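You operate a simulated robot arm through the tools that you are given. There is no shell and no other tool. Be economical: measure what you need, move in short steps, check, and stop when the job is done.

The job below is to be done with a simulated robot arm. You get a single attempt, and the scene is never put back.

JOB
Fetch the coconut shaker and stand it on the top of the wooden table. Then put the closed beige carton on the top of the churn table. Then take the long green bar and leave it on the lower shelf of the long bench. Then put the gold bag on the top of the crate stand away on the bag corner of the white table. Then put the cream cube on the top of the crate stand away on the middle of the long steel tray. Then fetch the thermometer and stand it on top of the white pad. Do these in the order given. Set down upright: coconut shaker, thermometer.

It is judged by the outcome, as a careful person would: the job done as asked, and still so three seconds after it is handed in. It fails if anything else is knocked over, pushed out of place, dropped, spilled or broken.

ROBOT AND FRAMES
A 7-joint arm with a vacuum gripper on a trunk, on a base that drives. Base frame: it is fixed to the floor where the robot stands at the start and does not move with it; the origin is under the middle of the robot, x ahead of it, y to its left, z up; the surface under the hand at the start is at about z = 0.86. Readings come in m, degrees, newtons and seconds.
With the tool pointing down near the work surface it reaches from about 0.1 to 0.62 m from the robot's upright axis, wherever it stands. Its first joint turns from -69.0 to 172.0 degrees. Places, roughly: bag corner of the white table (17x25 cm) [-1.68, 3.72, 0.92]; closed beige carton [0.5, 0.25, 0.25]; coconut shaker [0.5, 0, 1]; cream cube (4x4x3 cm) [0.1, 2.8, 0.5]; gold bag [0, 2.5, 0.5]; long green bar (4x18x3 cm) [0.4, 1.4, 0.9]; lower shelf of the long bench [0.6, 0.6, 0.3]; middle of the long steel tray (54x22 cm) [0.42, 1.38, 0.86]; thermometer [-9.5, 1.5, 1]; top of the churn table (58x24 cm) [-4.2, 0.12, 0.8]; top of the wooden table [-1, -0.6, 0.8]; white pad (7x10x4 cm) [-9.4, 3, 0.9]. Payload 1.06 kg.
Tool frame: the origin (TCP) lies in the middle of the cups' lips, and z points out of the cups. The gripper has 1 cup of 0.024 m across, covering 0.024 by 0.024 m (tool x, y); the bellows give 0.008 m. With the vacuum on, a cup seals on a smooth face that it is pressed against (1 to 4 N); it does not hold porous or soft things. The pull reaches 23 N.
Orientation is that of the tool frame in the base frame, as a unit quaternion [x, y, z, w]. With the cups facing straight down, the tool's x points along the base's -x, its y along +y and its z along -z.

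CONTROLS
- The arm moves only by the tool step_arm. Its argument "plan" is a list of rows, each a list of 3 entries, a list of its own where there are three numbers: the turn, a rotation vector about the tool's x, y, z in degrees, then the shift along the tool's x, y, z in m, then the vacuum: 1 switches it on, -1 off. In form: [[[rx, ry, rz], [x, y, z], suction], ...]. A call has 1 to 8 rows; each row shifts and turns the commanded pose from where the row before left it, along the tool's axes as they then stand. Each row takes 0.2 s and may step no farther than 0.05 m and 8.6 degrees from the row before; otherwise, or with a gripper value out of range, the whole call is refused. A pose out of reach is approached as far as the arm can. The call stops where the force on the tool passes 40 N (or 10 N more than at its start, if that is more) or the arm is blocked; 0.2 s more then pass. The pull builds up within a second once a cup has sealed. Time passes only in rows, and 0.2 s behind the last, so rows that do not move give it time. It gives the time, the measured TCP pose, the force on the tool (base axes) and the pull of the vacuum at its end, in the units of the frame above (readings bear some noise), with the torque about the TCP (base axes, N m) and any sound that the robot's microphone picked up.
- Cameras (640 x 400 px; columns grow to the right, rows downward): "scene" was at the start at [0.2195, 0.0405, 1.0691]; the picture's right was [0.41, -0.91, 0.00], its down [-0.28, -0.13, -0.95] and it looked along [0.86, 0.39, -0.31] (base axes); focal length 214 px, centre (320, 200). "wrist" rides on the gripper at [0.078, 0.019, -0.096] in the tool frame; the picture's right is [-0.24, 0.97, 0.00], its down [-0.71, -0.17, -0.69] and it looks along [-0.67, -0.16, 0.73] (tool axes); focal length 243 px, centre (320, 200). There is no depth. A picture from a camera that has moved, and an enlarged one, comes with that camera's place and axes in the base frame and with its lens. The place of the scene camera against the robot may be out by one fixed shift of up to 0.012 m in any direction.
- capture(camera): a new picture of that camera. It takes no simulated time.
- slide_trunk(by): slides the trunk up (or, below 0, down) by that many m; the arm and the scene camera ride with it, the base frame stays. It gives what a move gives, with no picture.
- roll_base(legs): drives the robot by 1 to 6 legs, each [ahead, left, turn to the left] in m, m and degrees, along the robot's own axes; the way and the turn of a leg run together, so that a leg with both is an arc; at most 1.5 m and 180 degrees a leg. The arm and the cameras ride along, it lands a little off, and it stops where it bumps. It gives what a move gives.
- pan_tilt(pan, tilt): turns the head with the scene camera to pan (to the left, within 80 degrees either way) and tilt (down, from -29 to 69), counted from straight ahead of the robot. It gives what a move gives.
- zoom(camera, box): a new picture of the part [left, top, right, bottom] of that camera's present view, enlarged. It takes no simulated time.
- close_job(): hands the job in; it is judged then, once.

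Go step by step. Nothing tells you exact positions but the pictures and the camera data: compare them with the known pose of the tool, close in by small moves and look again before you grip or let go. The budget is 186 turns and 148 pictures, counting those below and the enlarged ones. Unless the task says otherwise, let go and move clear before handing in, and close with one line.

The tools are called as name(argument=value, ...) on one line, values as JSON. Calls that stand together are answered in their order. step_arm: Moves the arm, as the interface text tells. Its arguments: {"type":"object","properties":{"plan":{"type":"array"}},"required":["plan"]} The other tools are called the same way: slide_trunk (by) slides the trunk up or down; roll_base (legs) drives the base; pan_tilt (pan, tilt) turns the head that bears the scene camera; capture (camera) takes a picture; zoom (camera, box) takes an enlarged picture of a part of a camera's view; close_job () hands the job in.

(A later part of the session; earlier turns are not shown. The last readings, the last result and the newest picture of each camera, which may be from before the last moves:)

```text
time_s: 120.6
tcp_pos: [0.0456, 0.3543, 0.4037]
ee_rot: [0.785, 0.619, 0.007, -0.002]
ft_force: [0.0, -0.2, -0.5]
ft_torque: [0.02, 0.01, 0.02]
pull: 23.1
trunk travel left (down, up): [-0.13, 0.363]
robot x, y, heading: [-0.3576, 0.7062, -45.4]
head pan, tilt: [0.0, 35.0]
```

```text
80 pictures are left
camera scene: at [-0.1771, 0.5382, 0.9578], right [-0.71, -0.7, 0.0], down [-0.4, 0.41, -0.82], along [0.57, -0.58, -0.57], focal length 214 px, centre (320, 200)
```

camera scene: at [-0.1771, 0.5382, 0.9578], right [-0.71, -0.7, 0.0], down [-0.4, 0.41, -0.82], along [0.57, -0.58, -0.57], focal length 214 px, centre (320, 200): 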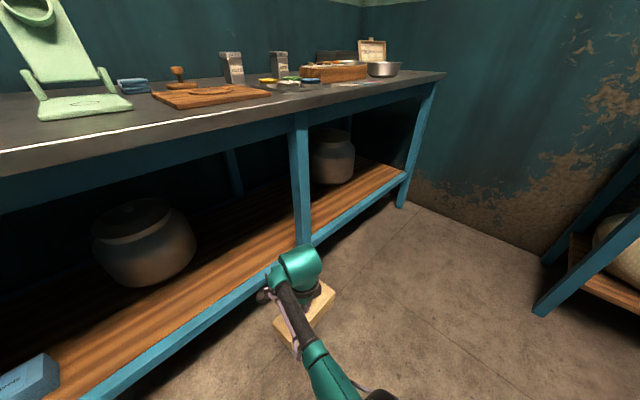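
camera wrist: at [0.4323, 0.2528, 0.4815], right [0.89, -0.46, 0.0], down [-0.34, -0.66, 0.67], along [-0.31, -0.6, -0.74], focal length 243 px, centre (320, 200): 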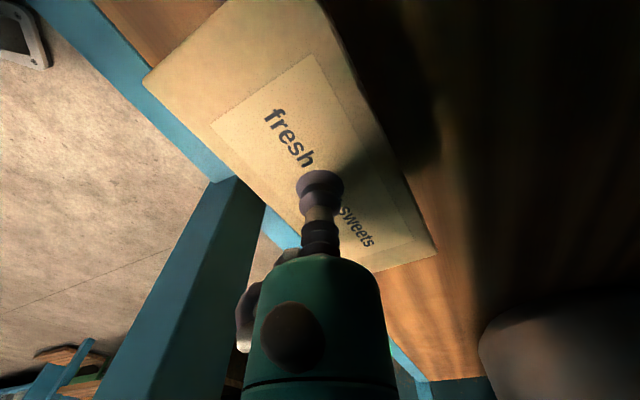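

Turn right to face the far side (−x) and raise the trunk to look ahead.

roll_base(legs=[[0, 0, -134.6]])

slide_trunk(by=0.36)

pan_tilt(pan=0, tilt=15)

capture(camera="scene")

```text
time_s: 126.7
tcp_pos: [-0.8876, 0.698, 0.4044]
ee_rot: [0.86, -0.51, 0.005, 0.005]
ft_force: [0.4, 0.2, -0.1]
ft_torque: [0.02, -0.02, -0.01]
pull: 23.1
trunk travel left (down, up): [-0.13, 0.363]
robot x, y, heading: [-0.3575, 0.7053, 176.7]
head pan, tilt: [0.0, 35.0]
```

```text
time_s: 130.2
tcp_pos: [-0.9393, 0.7009, 0.9124]
ee_rot: [0.853, -0.505, -0.112, 0.065]
ft_force: [1.2, -0.3, -0.6]
ft_torque: [0.01, 0.02, 0.0]
pull: 23.2
trunk travel left (down, up): [-0.49, 0.003]
robot x, y, heading: [-0.3549, 0.7062, 177.0]
head pan, tilt: [0.0, 35.0]
```

```text
time_s: 131.0
tcp_pos: [-0.939, 0.7028, 0.9128]
ee_rot: [0.853, -0.505, -0.113, 0.067]
ft_force: [0.4, 0.4, 0.4]
ft_torque: [-0.04, 0.02, 0.02]
pull: 22.9
trunk travel left (down, up): [-0.49, 0.003]
robot x, y, heading: [-0.3584, 0.7102, 176.8]
head pan, tilt: [0.0, 15.0]
```

```text
79 pictures are left
camera scene: at [-0.4419, 0.7145, 1.3731], right [0.06, 1.0, 0.0], down [0.26, -0.01, -0.97], along [-0.96, 0.05, -0.26], focal length 214 px, centre (320, 200)
```

scene: 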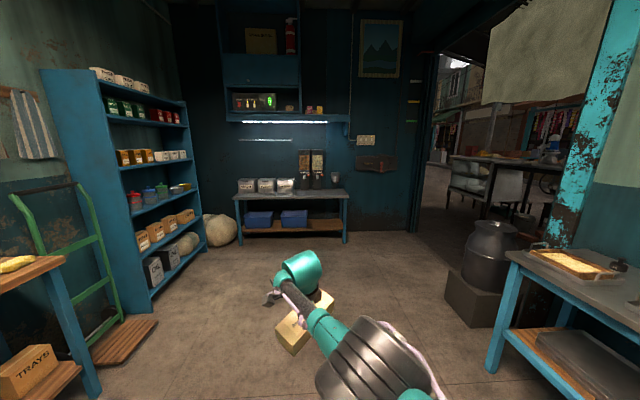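

The arm shifted in the hand a bit while rising (tool tilted ~15°), I'll correct that. Zooming to identify the churn table.

zoom(camera="scene", box=[200, 100, 400, 250])

zoom(camera="scene", box=[420, 60, 640, 260])

zoom(camera="scene", box=[240, 230, 360, 370])

```text
2.67 times, centred on (300, 175) of scene
camera zoom: at [-0.4419, 0.7145, 1.3731], right [0.06, 1.0, 0.0], down [0.26, -0.01, -0.97], along [-0.96, 0.05, -0.26], focal length 572 px, centre (373, 267)
```

zoom: 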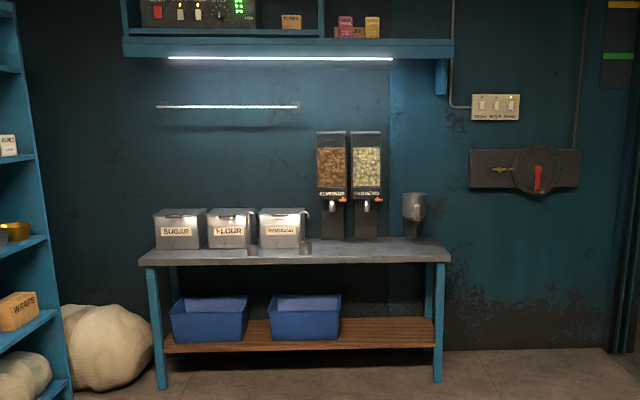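

```text
2.00 times, centred on (530, 160) of scene
camera zoom: at [-0.4419, 0.7145, 1.3731], right [0.06, 1.0, 0.0], down [0.26, -0.01, -0.97], along [-0.96, 0.05, -0.26], focal length 429 px, centre (-100, 280)
```

zoom: 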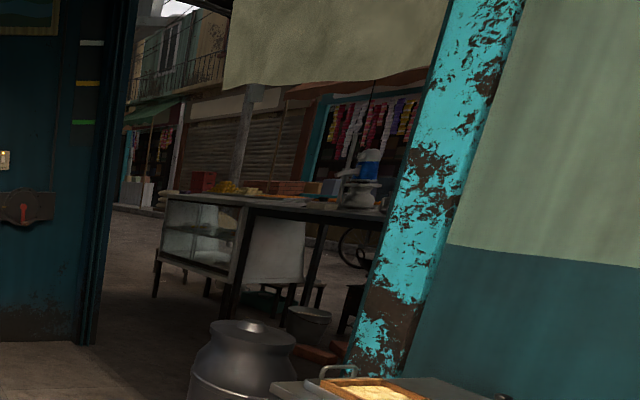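

```text
2.86 times, centred on (300, 300) of scene
camera zoom: at [-0.4419, 0.7145, 1.3731], right [0.06, 1.0, 0.0], down [0.26, -0.01, -0.97], along [-0.96, 0.05, -0.26], focal length 613 px, centre (377, -86)
```

zoom: 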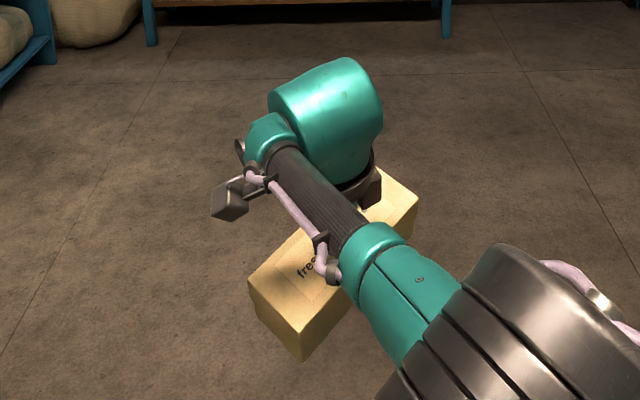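

First level the tool again, then roll forward into the free floor for a better look.

step_arm(plan=[[[6.6, 3.6, 0], [0, 0, 0], 1], [[6.6, 3.6, 0], [0, 0, 0], 1], [[0, 0, 0], [0, 0, 0], 1]])

roll_base(legs=[[1.2, 0, 3]])

capture(camera="scene")

```text
time_s: 131.8
tcp_pos: [-0.9172, 0.7036, 0.9116]
ee_rot: [0.86, -0.503, -0.07, 0.041]
ft_force: [-0.7, -0.1, -0.9]
ft_torque: [0.02, 0.0, 0.02]
pull: 22.6
out of reach, approached as far as the arm can: row 1, 2
trunk travel left (down, up): [-0.49, 0.003]
robot x, y, heading: [-0.354, 0.7073, 176.9]
head pan, tilt: [0.0, 15.0]
```

```text
time_s: 137.9
tcp_pos: [-2.1129, 0.6967, 0.9096]
ee_rot: [0.877, -0.474, -0.069, 0.043]
ft_force: [-0.5, -1.3, -0.6]
ft_torque: [0.0, -0.01, 0.04]
pull: 23.0
trunk travel left (down, up): [-0.49, 0.003]
robot x, y, heading: [-1.5496, 0.7333, -179.8]
head pan, tilt: [0.0, 15.0]
```

```text
75 pictures are left
camera scene: at [-1.6381, 0.7377, 1.3732], right [-0.01, 1.0, 0.0], down [0.26, 0.0, -0.97], along [-0.97, -0.01, -0.26], focal length 214 px, centre (320, 200)
```

scene: 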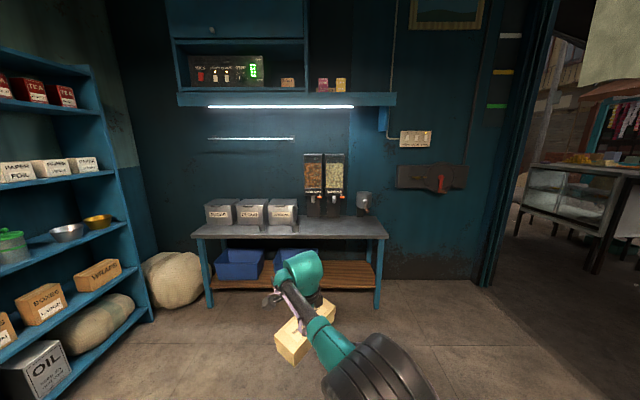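

The table at the back wall has bins and dispensers; the listed spot (-4.2, 0.12) is behind this wall, so I should look through the opening on the right.

roll_base(legs=[[0.7, -0.7, 0]])

pan_tilt(pan=-45, tilt=15)

capture(camera="scene")

```text
time_s: 144.5
tcp_pos: [-2.8074, 1.3975, 0.9119]
ee_rot: [0.876, -0.474, -0.069, 0.044]
ft_force: [0.8, -0.3, -0.3]
ft_torque: [-0.04, -0.02, -0.02]
pull: 22.5
trunk travel left (down, up): [-0.49, 0.003]
robot x, y, heading: [-2.2473, 1.4371, -179.6]
head pan, tilt: [0.0, 15.0]
```

```text
time_s: 145.6
tcp_pos: [-2.8082, 1.3982, 0.9112]
ee_rot: [0.876, -0.475, -0.068, 0.044]
ft_force: [-0.6, 0.1, -0.6]
ft_torque: [-0.01, -0.01, 0.0]
pull: 22.9
trunk travel left (down, up): [-0.49, 0.003]
robot x, y, heading: [-2.2456, 1.4349, -179.9]
head pan, tilt: [-45.0, 15.0]
```

```text
74 pictures are left
camera scene: at [-2.3069, 1.5033, 1.3732], right [0.7, 0.71, 0.0], down [0.18, -0.18, -0.97], along [-0.69, 0.68, -0.26], focal length 214 px, centre (320, 200)
```

scene: 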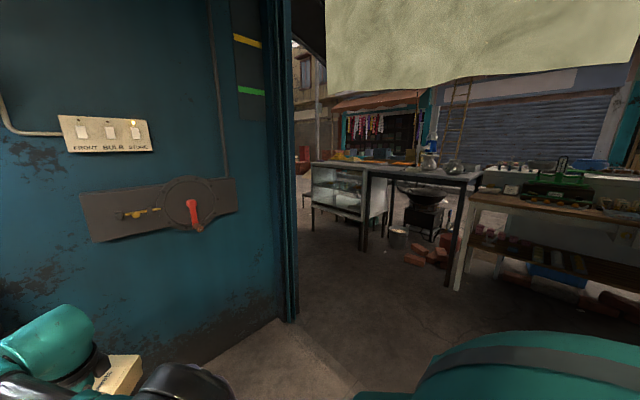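

pan_tilt(pan=-80, tilt=20)

capture(camera="scene")

```text
time_s: 146.7
tcp_pos: [-2.809, 1.3965, 0.9106]
ee_rot: [0.876, -0.476, -0.068, 0.044]
ft_force: [-0.3, -0.6, -0.9]
ft_torque: [-0.02, -0.03, -0.01]
pull: 23.5
trunk travel left (down, up): [-0.49, 0.003]
robot x, y, heading: [-2.2459, 1.437, -180.0]
head pan, tilt: [-80.0, 20.0]
```

```text
73 pictures are left
camera scene: at [-2.2572, 1.5293, 1.3651], right [0.98, 0.18, 0.0], down [0.06, -0.34, -0.94], along [-0.17, 0.92, -0.34], focal length 214 px, centre (320, 200)
```

scene: 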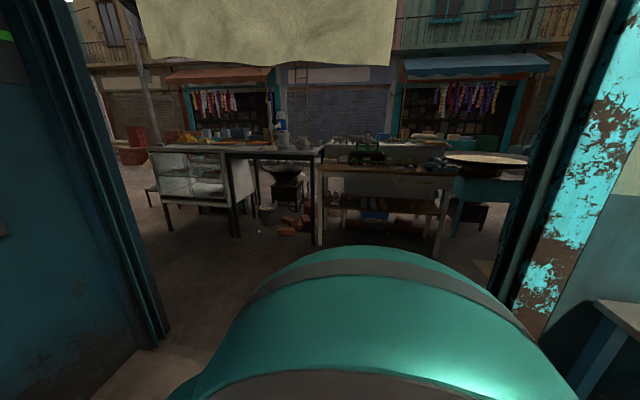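

Doorway spans x≈−3.5…−1.6 at y≈2.4. Drive out into the passage and look left behind the wall.

roll_base(legs=[[0.35, 0, 0], [0, -1.47, 0], [0.8, 0, 0]])

pan_tilt(pan=45, tilt=20)

capture(camera="scene")

```text
time_s: 165.5
tcp_pos: [-3.9553, 2.8777, 0.9112]
ee_rot: [0.874, -0.479, -0.069, 0.044]
ft_force: [-1.1, 0.4, -1.1]
ft_torque: [0.01, 0.0, -0.01]
pull: 23.3
trunk travel left (down, up): [-0.49, 0.003]
robot x, y, heading: [-3.3946, 2.9136, 179.6]
head pan, tilt: [-80.0, 20.0]
```

```text
time_s: 167.5
tcp_pos: [-3.9545, 2.877, 0.9103]
ee_rot: [0.874, -0.479, -0.069, 0.044]
ft_force: [0.7, -0.3, -0.6]
ft_torque: [-0.03, 0.01, 0.01]
pull: 23.0
trunk travel left (down, up): [-0.49, 0.003]
robot x, y, heading: [-3.389, 2.9126, 179.9]
head pan, tilt: [45.0, 20.0]
```

```text
72 pictures are left
camera scene: at [-3.4531, 2.8482, 1.3651], right [-0.71, 0.71, 0.0], down [0.24, 0.24, -0.94], along [-0.67, -0.66, -0.34], focal length 214 px, centre (320, 200)
```

scene: 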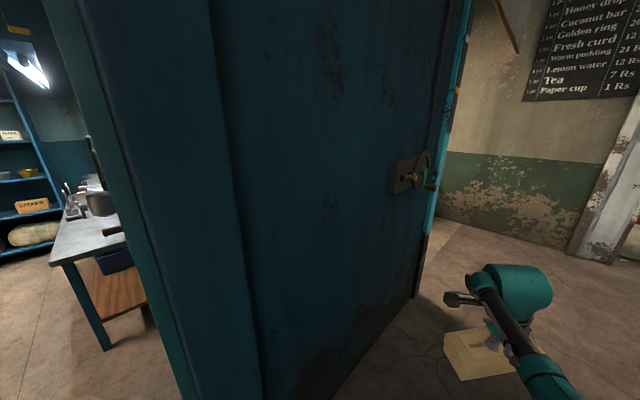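

roll_base(legs=[[0.9, 0, 0]])

pan_tilt(pan=75, tilt=18)

capture(camera="scene")

```text
time_s: 172.2
tcp_pos: [-4.8484, 2.8776, 0.9111]
ee_rot: [0.874, -0.479, -0.069, 0.044]
ft_force: [-0.3, 0.4, -1.1]
ft_torque: [-0.03, -0.02, 0.0]
pull: 23.1
trunk travel left (down, up): [-0.49, 0.003]
robot x, y, heading: [-4.2902, 2.9151, 179.6]
head pan, tilt: [45.0, 20.0]
```

```text
time_s: 173.2
tcp_pos: [-4.8484, 2.8782, 0.911]
ee_rot: [0.874, -0.479, -0.069, 0.044]
ft_force: [0.6, -0.2, -0.2]
ft_torque: [0.0, 0.02, 0.0]
pull: 23.0
trunk travel left (down, up): [-0.49, 0.003]
robot x, y, heading: [-4.2882, 2.9136, 180.0]
head pan, tilt: [75.0, 18.0]
```

```text
71 pictures are left
camera scene: at [-4.3053, 2.8251, 1.3683], right [-0.97, 0.26, 0.0], down [0.08, 0.3, -0.95], along [-0.25, -0.92, -0.31], focal length 214 px, centre (320, 200)
```

scene: 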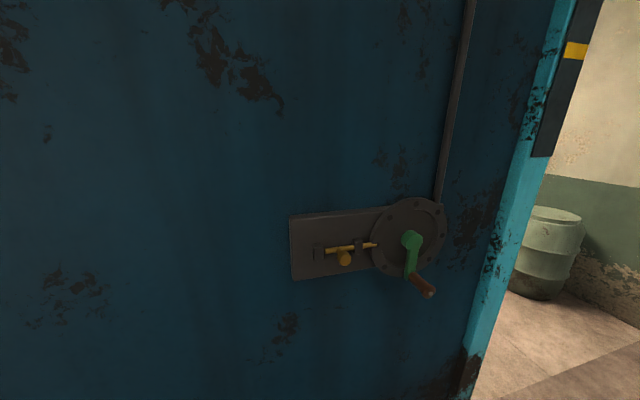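

roll_base(legs=[[1.4, 0, 0], [0, 0, 30]])

pan_tilt(pan=75, tilt=15)

capture(camera="scene")

```text
time_s: 181.6
tcp_pos: [-6.139, 2.6216, 0.9115]
ee_rot: [0.967, -0.242, -0.055, 0.06]
ft_force: [-0.4, 0.2, -0.9]
ft_torque: [0.01, -0.01, 0.01]
pull: 22.4
trunk travel left (down, up): [-0.49, 0.003]
robot x, y, heading: [-5.6637, 2.9233, -150.9]
head pan, tilt: [75.0, 18.0]
```

```text
time_s: 182.2
tcp_pos: [-6.1397, 2.623, 0.9112]
ee_rot: [0.967, -0.243, -0.055, 0.06]
ft_force: [-0.3, 0.4, -0.2]
ft_torque: [0.02, 0.02, -0.03]
pull: 23.1
trunk travel left (down, up): [-0.49, 0.003]
robot x, y, heading: [-5.6667, 2.9273, -150.8]
head pan, tilt: [75.0, 15.0]
```

```text
70 pictures are left
camera scene: at [-5.6367, 2.8365, 1.3732], right [-0.97, -0.25, 0.0], down [-0.06, 0.25, -0.97], along [0.24, -0.94, -0.26], focal length 214 px, centre (320, 200)
```

scene: 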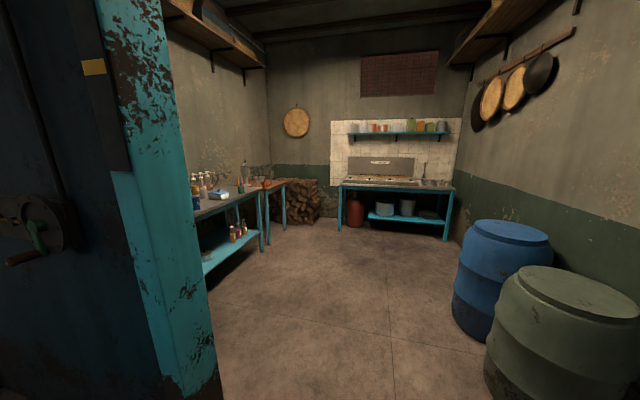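

A kitchen behind: two small tables along its left (+x) wall; the further one should be the churn table. Zooming.

zoom(camera="scene", box=[185, 150, 325, 260])

```text
3.64 times, centred on (255, 205) of scene
camera zoom: at [-5.6367, 2.8365, 1.3732], right [-0.97, -0.25, 0.0], down [-0.06, 0.25, -0.97], along [0.24, -0.94, -0.26], focal length 780 px, centre (556, 182)
```

zoom: 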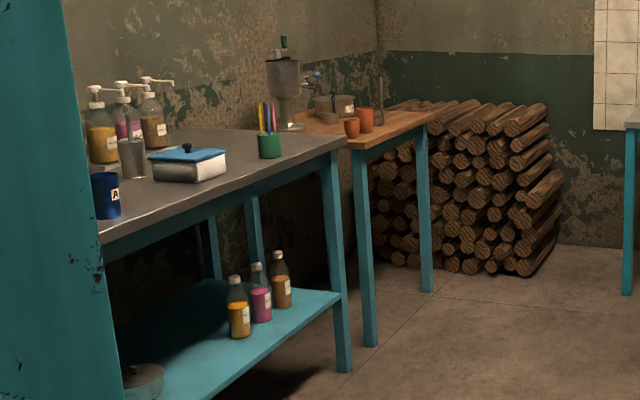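

The wood-topped far table with the steel churn is it (front edge x≈−4.3, y −0.2…0.43). Drive into the kitchen.

roll_base(legs=[[0, 0, 61], [0, -0.2, 0], [1.2, 0, 0], [0, 0.5, 0], [1.0, 0, 0], [0, 0, 90]])

pan_tilt(pan=-20, tilt=30)

capture(camera="scene")

```text
time_s: 206.1
tcp_pos: [-4.7984, 0.7838, 0.9102]
ee_rot: [0.471, 0.878, 0.045, 0.069]
ft_force: [-0.7, -0.6, -0.4]
ft_torque: [0.01, 0.02, 0.0]
pull: 23.2
trunk travel left (down, up): [-0.49, 0.003]
robot x, y, heading: [-5.361, 0.7376, 1.2]
head pan, tilt: [75.0, 15.0]
```

```text
time_s: 207.8
tcp_pos: [-4.7979, 0.7837, 0.9117]
ee_rot: [0.471, 0.878, 0.044, 0.068]
ft_force: [-0.4, -0.7, -0.1]
ft_torque: [0.04, 0.01, 0.01]
pull: 23.0
trunk travel left (down, up): [-0.49, 0.003]
robot x, y, heading: [-5.3609, 0.7398, 1.1]
head pan, tilt: [-20.0, 30.0]
```

```text
68 pictures are left
camera scene: at [-5.26, 0.7105, 1.349], right [-0.33, -0.95, 0.0], down [-0.47, 0.16, -0.87], along [0.82, -0.28, -0.5], focal length 214 px, centre (320, 200)
```

scene: 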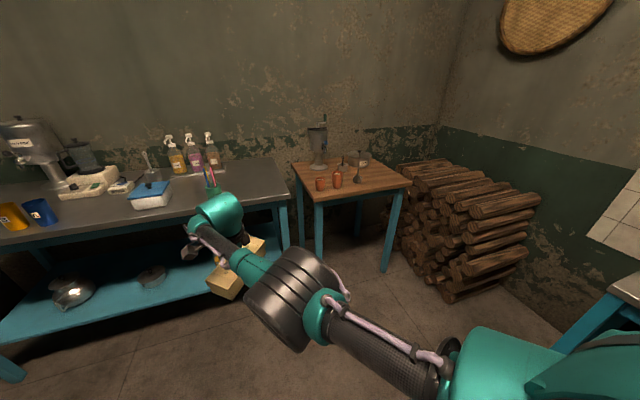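

zoom(camera="scene", box=[280, 120, 420, 220])

```text
4.00 times, centred on (350, 170) of scene
camera zoom: at [-5.26, 0.7105, 1.349], right [-0.33, -0.95, 0.0], down [-0.47, 0.16, -0.87], along [0.82, -0.28, -0.5], focal length 858 px, centre (200, 320)
```

zoom: 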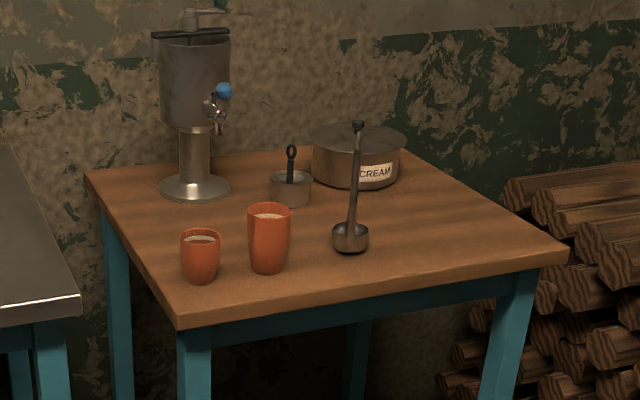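

The table holds two full cups, a standing ladle, pots and the churn; the front right part is free. I'll set the carton there at ≈(−4.215, −0.08), long side along x. First lower the trunk, raise the hand, level it and turn −43°.

slide_trunk(by=-0.12)

step_arm(plan=[[[0, 0, 0], [0, 0, -0.05], 1], [[0, 0, 0], [0, 0, -0.05], 1], [[0, 0, 0], [0, 0, -0.05], 1], [[0, 0, 0], [0, 0, -0.05], 1], [[3.85, 2.55, 0], [0, 0, 0], 1], [[3.85, 2.55, 0], [0, 0, 0], 1], [[0, 0, -8.5], [0, 0, 0], 1], [[0, 0, -8.5], [0, 0, 0], 1]])

step_arm(plan=[[[0, 0, -8.5], [0, 0, 0], 1], [[0, 0, -8.5], [0, 0, 0], 1], [[0, 0, -8.5], [0, 0, 0], 1], [[0, 0, 0], [0, 0, 0], 1]])

capture(camera="wrist")

```text
time_s: 209.3
tcp_pos: [-4.7976, 0.7837, 0.7919]
ee_rot: [0.471, 0.878, 0.044, 0.069]
ft_force: [-1.2, 0.0, -0.3]
ft_torque: [0.02, -0.04, 0.03]
pull: 23.1
trunk travel left (down, up): [-0.37, 0.123]
robot x, y, heading: [-5.3628, 0.7344, 1.0]
head pan, tilt: [-20.0, 30.0]
```

```text
time_s: 211.1
tcp_pos: [-4.7888, 0.7945, 0.9121]
ee_rot: [0.334, 0.942, 0.006, -0.002]
ft_force: [-0.4, -0.5, -0.1]
ft_torque: [0.0, -0.03, 0.02]
pull: 23.1
out of reach, approached as far as the arm can: row 2, 3, 4
trunk travel left (down, up): [-0.37, 0.123]
robot x, y, heading: [-5.3571, 0.7427, 0.9]
head pan, tilt: [-20.0, 30.0]
```

```text
time_s: 212.1
tcp_pos: [-4.7885, 0.7956, 0.9124]
ee_rot: [0.12, 0.993, 0.006, -0.001]
ft_force: [0.2, 0.4, -0.7]
ft_torque: [0.0, -0.01, 0.0]
pull: 22.5
trunk travel left (down, up): [-0.37, 0.123]
robot x, y, heading: [-5.3568, 0.7355, 1.0]
head pan, tilt: [-20.0, 30.0]
```

```text
66 pictures are left
camera wrist: at [-4.8613, 0.8301, 1.0093], right [0.46, 0.89, 0.01], down [0.65, -0.34, 0.68], along [0.61, -0.3, -0.73], focal length 243 px, centre (320, 200)
```

wrist: 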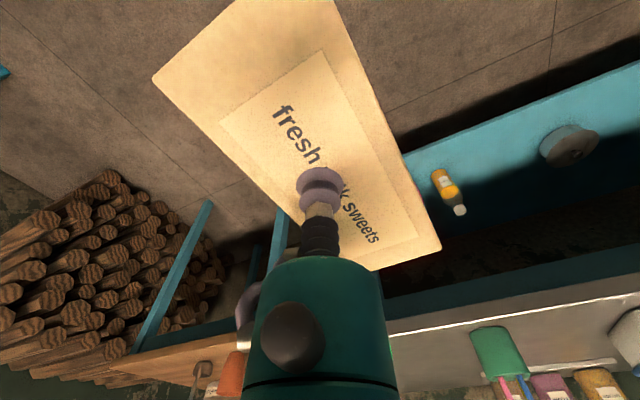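

Level now and carrying fine. Turn tool to compensate, turn base −21°, and line up in front of the free corner.

step_arm(plan=[[[0, 0, -8.5], [0, 0, 0], 1], [[0, 0, -8.5], [0, 0, 0], 1], [[0, 0, -3], [0, 0, 0], 1], [[0, 0, 0], [0, 0, 0], 1]])

slide_trunk(by=0.04)

roll_base(legs=[[0, 0, -21], [0.228, -0.628, 0], [0.22, 0.08, 0]])

pan_tilt(pan=15, tilt=35)

capture(camera="scene")

capture(camera="wrist")

```text
time_s: 213.1
tcp_pos: [-4.7894, 0.7943, 0.9121]
ee_rot: [-0.055, 0.998, 0.006, 0.0]
ft_force: [0.1, 0.1, -0.9]
ft_torque: [-0.02, -0.01, 0.02]
pull: 22.8
trunk travel left (down, up): [-0.37, 0.123]
robot x, y, heading: [-5.3617, 0.7354, 1.2]
head pan, tilt: [-20.0, 30.0]
```

```text
time_s: 213.9
tcp_pos: [-4.7893, 0.7934, 0.951]
ee_rot: [-0.055, 0.998, 0.007, 0.0]
ft_force: [1.1, -0.6, -1.0]
ft_torque: [0.01, 0.01, 0.01]
pull: 22.9
trunk travel left (down, up): [-0.41, 0.083]
robot x, y, heading: [-5.3588, 0.7413, 0.9]
head pan, tilt: [-20.0, 30.0]
```

```text
time_s: 222.2
tcp_pos: [-4.5691, -0.0664, 0.9523]
ee_rot: [0.127, 0.992, 0.006, 0.002]
ft_force: [0.0, 0.6, 0.1]
ft_torque: [-0.02, 0.01, 0.0]
pull: 22.7
trunk travel left (down, up): [-0.41, 0.083]
robot x, y, heading: [-5.1232, 0.0861, -19.8]
head pan, tilt: [-20.0, 30.0]
```

```text
time_s: 223.2
tcp_pos: [-4.5706, -0.0662, 0.9523]
ee_rot: [0.127, 0.992, 0.006, 0.003]
ft_force: [0.4, 0.3, -1.1]
ft_torque: [-0.05, 0.03, 0.02]
pull: 22.7
trunk travel left (down, up): [-0.41, 0.083]
robot x, y, heading: [-5.1216, 0.081, -19.9]
head pan, tilt: [15.0, 35.0]
```

```text
65 pictures are left
camera scene: at [-4.9592, 0.0539, 1.2519], right [-0.09, -1.0, 0.0], down [-0.57, 0.05, -0.82], along [0.82, -0.07, -0.57], focal length 214 px, centre (320, 200)
```

scene: 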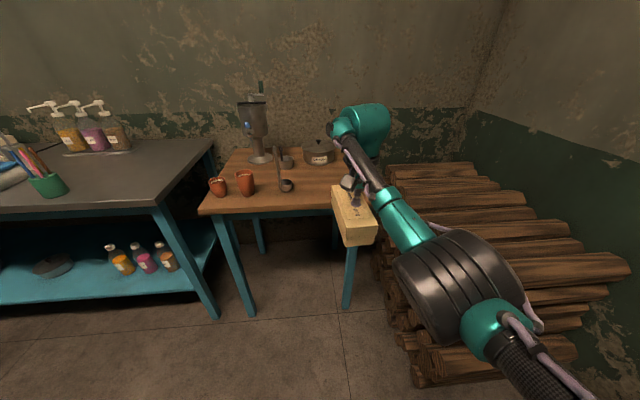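

```text
64 pictures are left
camera wrist: at [-4.642, -0.0299, 1.0488], right [0.47, 0.88, 0.01], down [0.64, -0.35, 0.68], along [0.61, -0.32, -0.73], focal length 243 px, centre (320, 200)
```

wrist: 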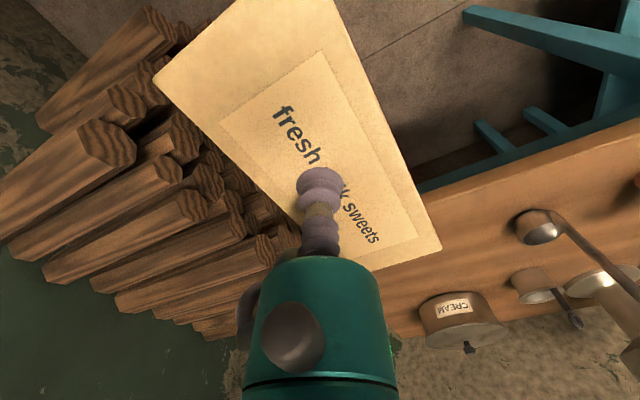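

Well lined up. Advance to x ≈ −4.215 over the table.

roll_base(legs=[[0.337, 0.111, 0]])

capture(camera="scene")

capture(camera="wrist")

```text
time_s: 225.5
tcp_pos: [-4.2126, -0.0808, 0.9523]
ee_rot: [0.128, 0.992, 0.006, 0.002]
ft_force: [-0.3, 0.2, -1.0]
ft_torque: [0.0, 0.03, 0.0]
pull: 23.3
trunk travel left (down, up): [-0.41, 0.083]
robot x, y, heading: [-4.7608, 0.0704, -19.7]
head pan, tilt: [15.0, 35.0]
```

```text
63 pictures are left
camera scene: at [-4.6012, 0.0399, 1.2518], right [-0.09, -1.0, 0.0], down [-0.57, 0.05, -0.82], along [0.82, -0.07, -0.57], focal length 214 px, centre (320, 200)
```

scene: 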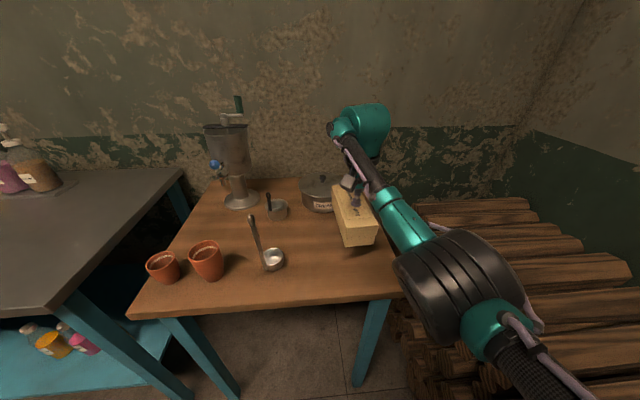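

```text
62 pictures are left
camera wrist: at [-4.2841, -0.0444, 1.0486], right [0.47, 0.88, 0.01], down [0.64, -0.35, 0.68], along [0.61, -0.32, -0.73], focal length 243 px, centre (320, 200)
```

wrist: 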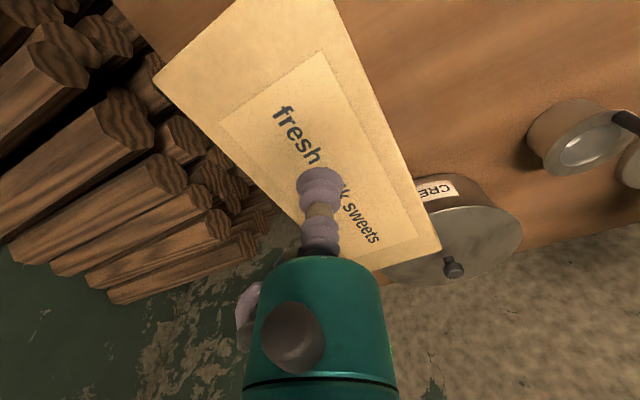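

Clear of pot and ladle. Shift 1.2 cm towards the front and lower gently.

step_arm(plan=[[[0, 0, 0], [0.012, 0, 0.02], 1], [[0, 0, 0], [0, 0, 0.025], 1], [[0, 0, 0], [0, 0, 0.01], 1], [[0, 0, 0], [0, 0, 0.008], 1], [[0, 0, 0], [0, 0, 0], 1]])

zoom(camera="scene", box=[290, 160, 430, 260])

```text
time_s: 226.7
tcp_pos: [-4.2226, -0.077, 0.8892]
ee_rot: [0.128, 0.992, 0.006, 0.002]
ft_force: [0.5, 0.6, -1.0]
ft_torque: [-0.03, -0.01, 0.0]
pull: 23.1
trunk travel left (down, up): [-0.41, 0.083]
robot x, y, heading: [-4.7645, 0.0657, -19.9]
head pan, tilt: [15.0, 35.0]
```

```text
4.00 times, centred on (360, 210) of scene
camera zoom: at [-4.6017, 0.04, 1.2519], right [-0.09, -1.0, 0.0], down [-0.57, 0.05, -0.82], along [0.82, -0.07, -0.57], focal length 858 px, centre (160, 160)
```

zoom: 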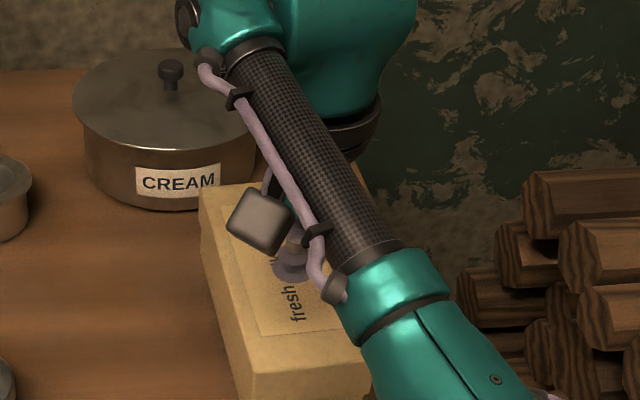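

step_arm(plan=[[[0, 0, 0], [0.006, -0.015, 0], 1], [[0, 0, 0], [0, 0, 0.008], 1], [[0, 0, 0], [0, 0, 0.006], 1], [[0, 0, 0], [0, 0, 0], 1]])

zoom(camera="scene", box=[290, 160, 430, 280])

```text
time_s: 227.7
tcp_pos: [-4.2338, -0.0898, 0.875]
ee_rot: [0.128, 0.992, 0.006, 0.003]
ft_force: [-0.3, 0.6, -0.4]
ft_torque: [0.0, 0.02, -0.04]
pull: 23.0
trunk travel left (down, up): [-0.41, 0.083]
robot x, y, heading: [-4.7629, 0.0698, -20.0]
head pan, tilt: [15.0, 35.0]
```

```text
3.33 times, centred on (360, 220) of scene
camera zoom: at [-4.6017, 0.0399, 1.2519], right [-0.09, -1.0, 0.0], down [-0.57, 0.05, -0.82], along [0.82, -0.07, -0.57], focal length 715 px, centre (187, 133)
```

zoom: 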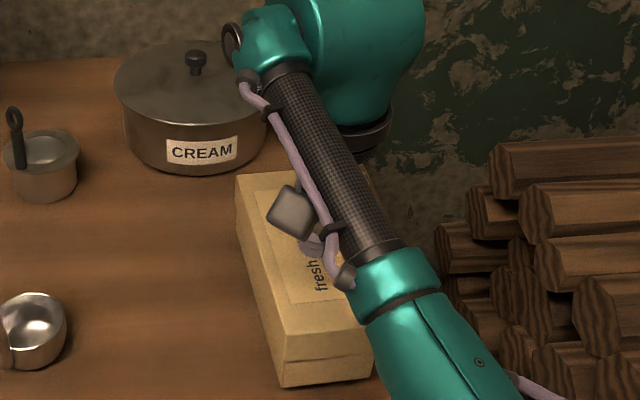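

Very near the table now. A few mm more until it bears, watching force.

step_arm(plan=[[[0, 0, 0], [0, 0, 0.004], 1], [[0, 0, 0], [0, 0, 0.003], 1], [[0, 0, 0], [0, 0, 0], 1]])

step_arm(plan=[[[0, 0, 0], [0, 0, 0.003], 1], [[0, 0, 0], [0, 0, 0.0], 1], [[0, 0, 0], [0, 0, 0], 1]])

```text
time_s: 228.5
tcp_pos: [-4.233, -0.0903, 0.8684]
ee_rot: [0.128, 0.992, 0.006, 0.002]
ft_force: [0.2, -1.0, -1.3]
ft_torque: [-0.05, -0.01, -0.01]
pull: 23.0
trunk travel left (down, up): [-0.41, 0.083]
robot x, y, heading: [-4.7661, 0.0729, -20.1]
head pan, tilt: [15.0, 35.0]
```

```text
time_s: 229.3
tcp_pos: [-4.2341, -0.0886, 0.865]
ee_rot: [0.128, 0.992, 0.006, 0.002]
ft_force: [0.2, -0.4, 0.3]
ft_torque: [-0.01, 0.01, -0.01]
pull: 22.6
trunk travel left (down, up): [-0.41, 0.083]
robot x, y, heading: [-4.7629, 0.0692, -20.0]
head pan, tilt: [15.0, 35.0]
```

step_arm(plan=[[[0, 0, 0], [0, 0, 0.002], 1], [[0, 0, 0], [0, 0, 0.002], 1], [[0, 0, 0], [0, 0, 0], 1]])

```text
time_s: 230.1
tcp_pos: [-4.2339, -0.0908, 0.8616]
ee_rot: [0.128, 0.992, 0.007, 0.003]
ft_force: [0.9, -0.5, 1.2]
ft_torque: [-0.02, 0.07, -0.01]
pull: 22.8
trunk travel left (down, up): [-0.41, 0.083]
robot x, y, heading: [-4.7659, 0.0749, -19.8]
head pan, tilt: [15.0, 35.0]
```

step_arm(plan=[[[0, 0, 0], [0, 0, 0.002], 1], [[0, 0, 0], [0, 0, 0], 1]])

zoom(camera="scene", box=[290, 160, 430, 280])

```text
time_s: 230.7
tcp_pos: [-4.2331, -0.0902, 0.861]
ee_rot: [0.128, 0.992, 0.006, 0.003]
ft_force: [3.5, 0.3, 9.1]
ft_torque: [-0.01, 0.09, -0.04]
pull: 23.2
trunk travel left (down, up): [-0.41, 0.083]
robot x, y, heading: [-4.7664, 0.0666, -20.0]
head pan, tilt: [15.0, 35.0]
```

```text
3.33 times, centred on (360, 220) of scene
camera zoom: at [-4.6021, 0.0402, 1.252], right [-0.09, -1.0, 0.0], down [-0.57, 0.05, -0.82], along [0.82, -0.07, -0.57], focal length 715 px, centre (187, 133)
```

zoom: 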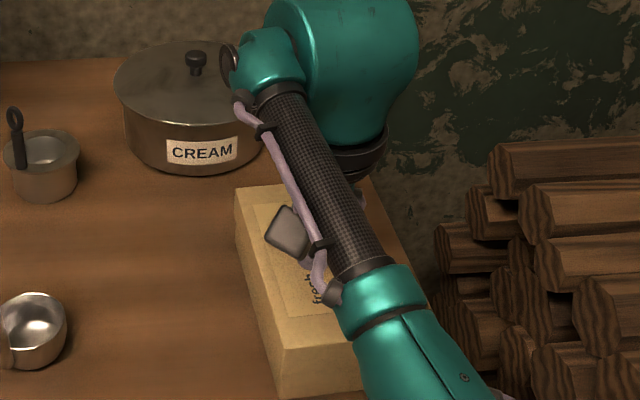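

It bears on the table. Release and rise.

step_arm(plan=[[[0, 0, 0], [0, 0, -0.001], -1], [[0, 0, 0], [0, 0, 0], -1], [[0, 0, 0], [0, 0, 0], -1], [[0, 0, 0], [0, 0, 0], -1], [[0, 0, 0], [0, 0, -0.01], -1], [[0, 0, 0], [0, 0, -0.03], -1], [[0, 0, 0], [0, 0, -0.04], -1]])

capture(camera="wrist")

```text
time_s: 232.3
tcp_pos: [-4.2333, -0.0947, 0.9404]
ee_rot: [0.129, 0.992, 0.005, 0.003]
ft_force: [-0.8, 0.1, -0.5]
ft_torque: [-0.01, 0.0, -0.01]
pull: 0.1
trunk travel left (down, up): [-0.41, 0.083]
robot x, y, heading: [-4.7633, 0.0713, -19.9]
head pan, tilt: [15.0, 35.0]
```

```text
58 pictures are left
camera wrist: at [-4.3059, -0.0575, 1.0358], right [0.48, 0.88, 0.01], down [0.63, -0.35, 0.69], along [0.61, -0.32, -0.73], focal length 243 px, centre (320, 200)
```

wrist: 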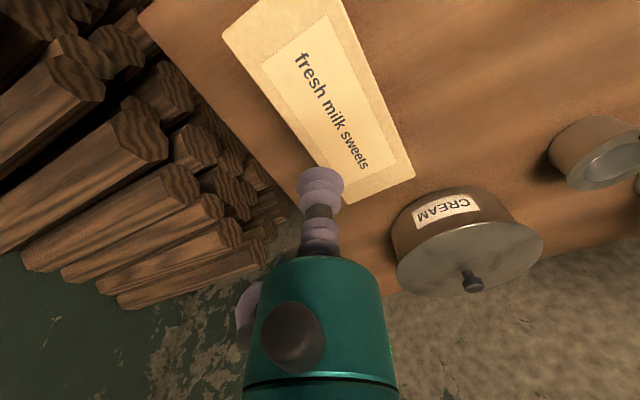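

Carton delivered. Now drive back to the shop by the same way.

roll_base(legs=[[-0.45, -0.148, 0], [0, 0, 110], [0, 0.65, 0], [1.4, 0, 0], [1.4, 0, 0], [0, 0, -90]])

```text
time_s: 262.5
tcp_pos: [-5.2521, 2.885, 0.9391]
ee_rot: [-0.007, 1.0, 0.006, 0.001]
ft_force: [-0.2, 0.4, 0.0]
ft_torque: [0.01, -0.02, 0.03]
pull: 0.1
trunk travel left (down, up): [-0.41, 0.083]
robot x, y, heading: [-5.8084, 2.8979, -4.2]
head pan, tilt: [15.0, 35.0]
```

roll_base(legs=[[0, 0, 4.2], [1.5, 0, 0], [1.45, 0, 0], [0, -1.45, 0], [0, -0.2, 0], [1.5, 0, 0]])

pan_tilt(pan=25, tilt=20)

capture(camera="scene")

```text
time_s: 298.2
tcp_pos: [-0.814, 1.3793, 0.9387]
ee_rot: [-0.045, 0.999, 0.006, 0.0]
ft_force: [0.5, -0.5, 0.5]
ft_torque: [-0.02, 0.0, 0.01]
pull: 0.0
trunk travel left (down, up): [-0.41, 0.083]
robot x, y, heading: [-1.3684, 1.3558, -0.2]
head pan, tilt: [15.0, 35.0]
```

```text
time_s: 298.9
tcp_pos: [-0.8139, 1.3795, 0.9387]
ee_rot: [-0.044, 0.999, 0.005, 0.001]
ft_force: [0.0, -0.5, 0.0]
ft_torque: [-0.01, 0.07, 0.03]
pull: 0.1
trunk travel left (down, up): [-0.41, 0.083]
robot x, y, heading: [-1.368, 1.3522, -0.2]
head pan, tilt: [25.0, 20.0]
```

```text
57 pictures are left
camera scene: at [-1.2046, 1.3925, 1.2756], right [0.42, -0.91, 0.0], down [-0.31, -0.14, -0.94], along [0.85, 0.39, -0.34], focal length 214 px, centre (320, 200)
```

scene: 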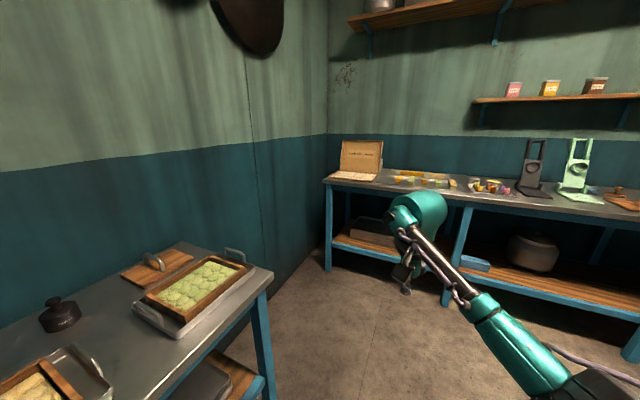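

The tray with coloured bars is on the bench. Drive closer and look.

roll_base(legs=[[1.05, 0, 0]])

pan_tilt(pan=0, tilt=45)

capture(camera="scene")

```text
time_s: 304.4
tcp_pos: [0.2377, 1.3678, 0.9392]
ee_rot: [-0.041, 0.999, 0.006, 0.001]
ft_force: [0.5, 0.2, 0.3]
ft_torque: [0.01, 0.03, 0.03]
pull: 0.0
trunk travel left (down, up): [-0.41, 0.083]
robot x, y, heading: [-0.3145, 1.3457, -0.5]
head pan, tilt: [25.0, 20.0]
```

```text
time_s: 305.2
tcp_pos: [0.237, 1.3678, 0.9392]
ee_rot: [-0.041, 0.999, 0.007, 0.002]
ft_force: [0.4, -0.1, 1.1]
ft_torque: [-0.02, -0.03, -0.01]
pull: 0.0
trunk travel left (down, up): [-0.41, 0.083]
robot x, y, heading: [-0.3155, 1.3461, -0.5]
head pan, tilt: [0.0, 45.0]
```

```text
56 pictures are left
camera scene: at [-0.1561, 1.3458, 1.2371], right [-0.01, -1.0, 0.0], down [-0.71, 0.01, -0.71], along [0.71, -0.01, -0.71], focal length 214 px, centre (320, 200)
```

scene: 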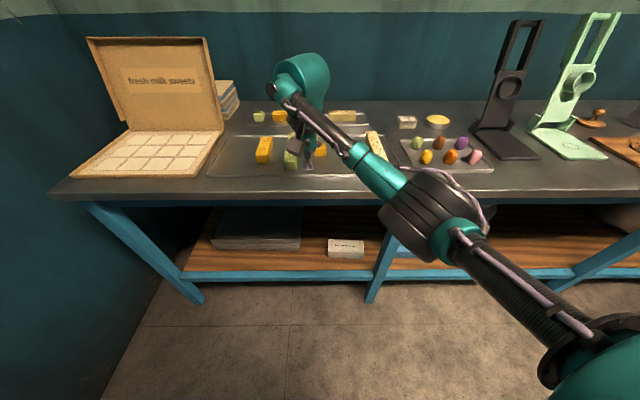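

capture(camera="wrist")

zoom(camera="scene", box=[200, 90, 420, 190])

```text
55 pictures are left
camera wrist: at [0.1574, 1.3795, 1.0356], right [0.16, 0.99, 0.01], down [0.72, -0.12, 0.68], along [0.68, -0.1, -0.73], focal length 243 px, centre (320, 200)
```

wrist: 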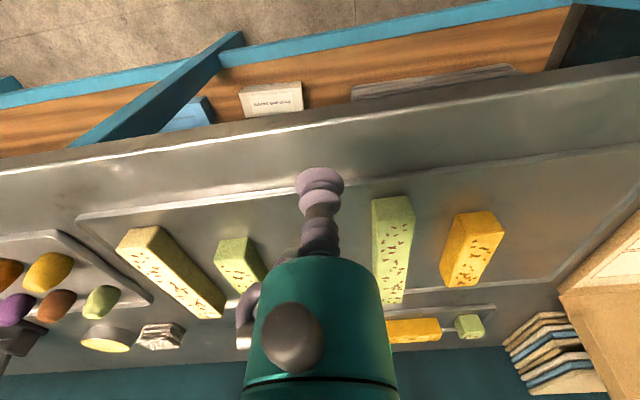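

```text
2.91 times, centred on (310, 140) of scene
camera zoom: at [-0.1561, 1.3458, 1.2371], right [-0.01, -1.0, 0.0], down [-0.71, 0.01, -0.71], along [0.71, -0.01, -0.71], focal length 624 px, centre (349, 374)
```

zoom: 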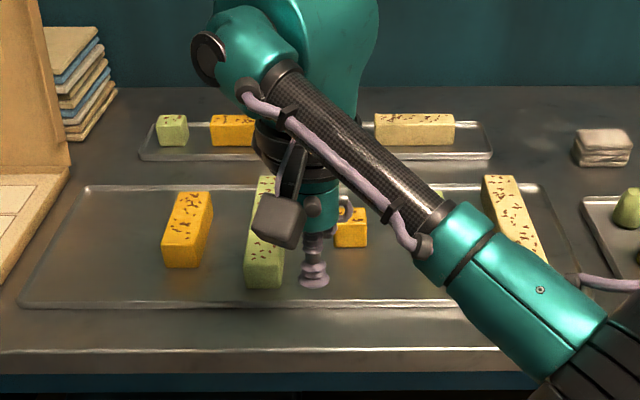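

The long green bar's top centre is at ≈(0.388, 1.421), lying along x. Drive so the cup is above it.

roll_base(legs=[[0.15, 0.055, 0.5]])

capture(camera="wrist")

```text
time_s: 306.7
tcp_pos: [0.3913, 1.4279, 0.939]
ee_rot: [-0.045, 0.999, 0.006, 0.0]
ft_force: [0.0, -0.5, 0.2]
ft_torque: [0.01, 0.06, 0.0]
pull: 0.2
trunk travel left (down, up): [-0.41, 0.083]
robot x, y, heading: [-0.163, 1.3989, -0.0]
head pan, tilt: [0.0, 45.0]
```

```text
53 pictures are left
camera wrist: at [0.3105, 1.4376, 1.0353], right [0.15, 0.99, 0.01], down [0.72, -0.11, 0.68], along [0.68, -0.09, -0.73], focal length 243 px, centre (320, 200)
```

wrist: 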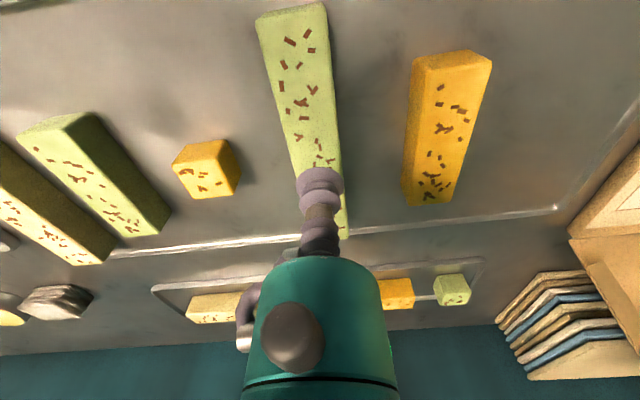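

Nearly centred. Nudge 1 cm ahead and descend with vacuum.

step_arm(plan=[[[0, 0, 0], [-0.01, 0, 0.015], 1], [[0, 0, 0], [0, 0, 0.015], 1], [[0, 0, 0], [0, 0, 0.006], 1], [[0, 0, 0], [0, 0, 0.004], 1], [[0, 0, 0], [0, 0, 0.003], 1], [[0, 0, 0], [0, 0, 0], 1]])

```text
time_s: 308.1
tcp_pos: [0.4016, 1.4288, 0.8961]
ee_rot: [-0.045, 0.999, 0.006, 0.001]
ft_force: [0.1, 0.1, -0.3]
ft_torque: [0.03, 0.04, -0.01]
pull: 23.1
trunk travel left (down, up): [-0.41, 0.083]
robot x, y, heading: [-0.1613, 1.3989, -0.1]
head pan, tilt: [0.0, 45.0]
```

Sealed. Lift it.

step_arm(plan=[[[0, 0, 0], [0, 0, -0.01], 1], [[0, 0, 0], [0, 0, -0.03], 1], [[0, 0, 0], [0, 0, -0.03], 1], [[0, 0, 0], [0, 0, 0], 1]])

capture(camera="wrist")

```text
time_s: 309.1
tcp_pos: [0.4015, 1.4293, 0.9664]
ee_rot: [-0.045, 0.999, 0.007, 0.001]
ft_force: [-0.3, -0.6, -2.3]
ft_torque: [0.0, 0.03, 0.01]
pull: 23.0
trunk travel left (down, up): [-0.41, 0.083]
robot x, y, heading: [-0.1646, 1.3988, -0.3]
head pan, tilt: [0.0, 45.0]
```

```text
52 pictures are left
camera wrist: at [0.3218, 1.4388, 1.063], right [0.15, 0.99, 0.01], down [0.72, -0.11, 0.68], along [0.68, -0.09, -0.73], focal length 243 px, centre (320, 200)
```

wrist: 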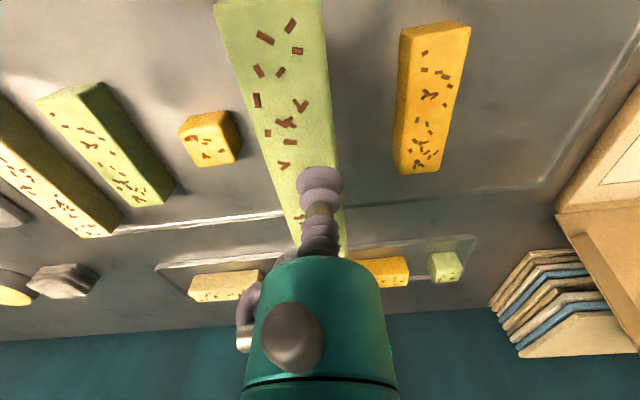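

Bar held along tool x. Back off, lower trunk and arm for the lower shelf, and turn the tool so the bar will lie along the shelf.

roll_base(legs=[[-0.55, 0, 0]])

slide_trunk(by=-0.32)

step_arm(plan=[[[0, 0, 8.5], [0.015, 0, 0.04], 1], [[0, 0, 8.5], [0.01, 0, 0.04], 1], [[0, 0, 8.5], [0.01, 0, 0.04], 1], [[0, 0, 8.5], [0, 0, 0.04], 1], [[0, 0, 8.5], [0, 0, 0.04], 1], [[0, 0, 7.5], [0, 0, 0.04], 1], [[0, 0, 0], [0, 0, 0.02], 1]])

roll_base(legs=[[0, 0, -45.5]])

```text
time_s: 312.2
tcp_pos: [-0.1494, 1.4258, 0.9673]
ee_rot: [-0.044, 0.999, 0.006, 0.002]
ft_force: [-0.2, 0.5, -1.5]
ft_torque: [0.03, 0.01, 0.0]
pull: 22.5
trunk travel left (down, up): [-0.41, 0.083]
robot x, y, heading: [-0.7162, 1.3995, -0.2]
head pan, tilt: [0.0, 45.0]
```

```text
time_s: 315.4
tcp_pos: [-0.1496, 1.4265, 0.6461]
ee_rot: [-0.044, 0.999, 0.006, 0.001]
ft_force: [-0.4, 0.4, -1.4]
ft_torque: [0.02, 0.01, 0.0]
pull: 22.6
trunk travel left (down, up): [-0.09, 0.403]
robot x, y, heading: [-0.7153, 1.4, -0.2]
head pan, tilt: [0.0, 45.0]
```

```text
time_s: 317.0
tcp_pos: [-0.1844, 1.4331, 0.3858]
ee_rot: [0.383, 0.924, 0.006, -0.001]
ft_force: [-0.2, -1.1, -2.0]
ft_torque: [0.05, 0.0, 0.02]
pull: 23.0
trunk travel left (down, up): [-0.09, 0.403]
robot x, y, heading: [-0.7142, 1.3969, -0.5]
head pan, tilt: [0.0, 45.0]
```

```text
time_s: 319.5
tcp_pos: [-0.3159, 1.0487, 0.3856]
ee_rot: [0.706, 0.708, 0.007, 0.001]
ft_force: [-0.3, -0.2, -2.1]
ft_torque: [0.02, -0.02, -0.04]
pull: 22.6
trunk travel left (down, up): [-0.09, 0.403]
robot x, y, heading: [-0.714, 1.3971, -45.0]
head pan, tilt: [0.0, 45.0]
```

roll_base(legs=[[0.7, 0.03, 0]])

capture(camera="scene")

```text
time_s: 323.3
tcp_pos: [0.2003, 0.5708, 0.386]
ee_rot: [0.707, 0.708, 0.007, 0.001]
ft_force: [-0.1, -0.7, -2.1]
ft_torque: [0.01, -0.02, 0.0]
pull: 23.1
trunk travel left (down, up): [-0.09, 0.403]
robot x, y, heading: [-0.1982, 0.9235, -45.4]
head pan, tilt: [0.0, 45.0]
```

```text
51 pictures are left
camera scene: at [-0.0135, 0.7486, 0.8968], right [-0.71, -0.7, 0.0], down [-0.5, 0.5, -0.71], along [0.5, -0.5, -0.71], focal length 214 px, centre (320, 200)
```

scene: 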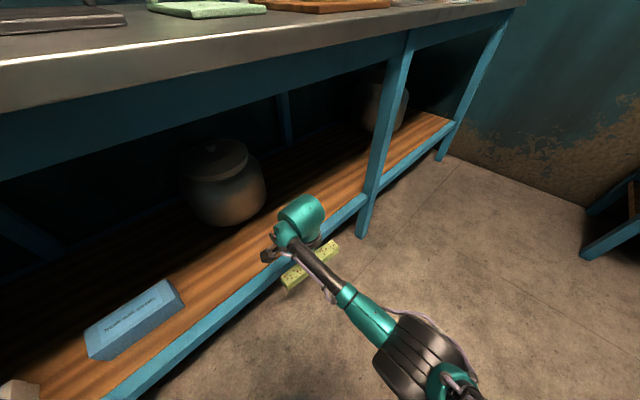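

roll_base(legs=[[0.29, 0.005, 0.4]])

capture(camera="wrist")

capture(camera="scene")

```text
time_s: 325.3
tcp_pos: [0.4135, 0.3721, 0.3864]
ee_rot: [0.704, 0.711, 0.007, 0.0]
ft_force: [0.7, 0.0, -2.2]
ft_torque: [0.03, -0.04, 0.0]
pull: 22.6
trunk travel left (down, up): [-0.09, 0.403]
robot x, y, heading: [0.0137, 0.7229, -44.8]
head pan, tilt: [0.0, 45.0]
```

```text
50 pictures are left
camera wrist: at [0.4303, 0.4497, 0.4831], right [0.97, -0.23, 0.01], down [-0.17, -0.72, 0.68], along [-0.15, -0.66, -0.74], focal length 243 px, centre (320, 200)
```

wrist: 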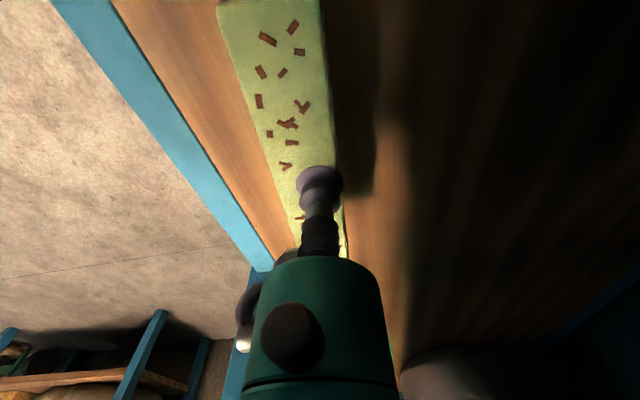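

```text
49 pictures are left
camera scene: at [0.1974, 0.5486, 0.8968], right [-0.7, -0.71, 0.0], down [-0.5, 0.5, -0.71], along [0.5, -0.5, -0.71], focal length 214 px, centre (320, 200)
```

scene: 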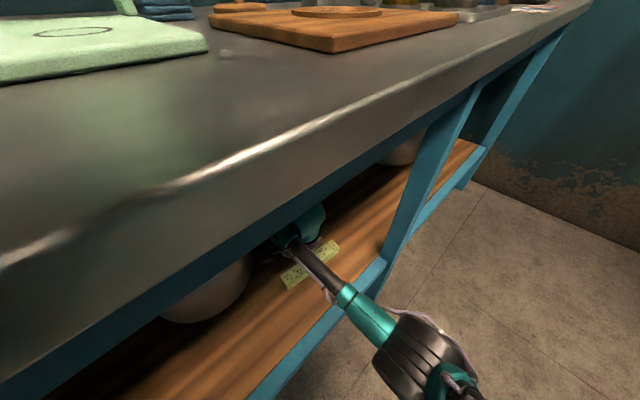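

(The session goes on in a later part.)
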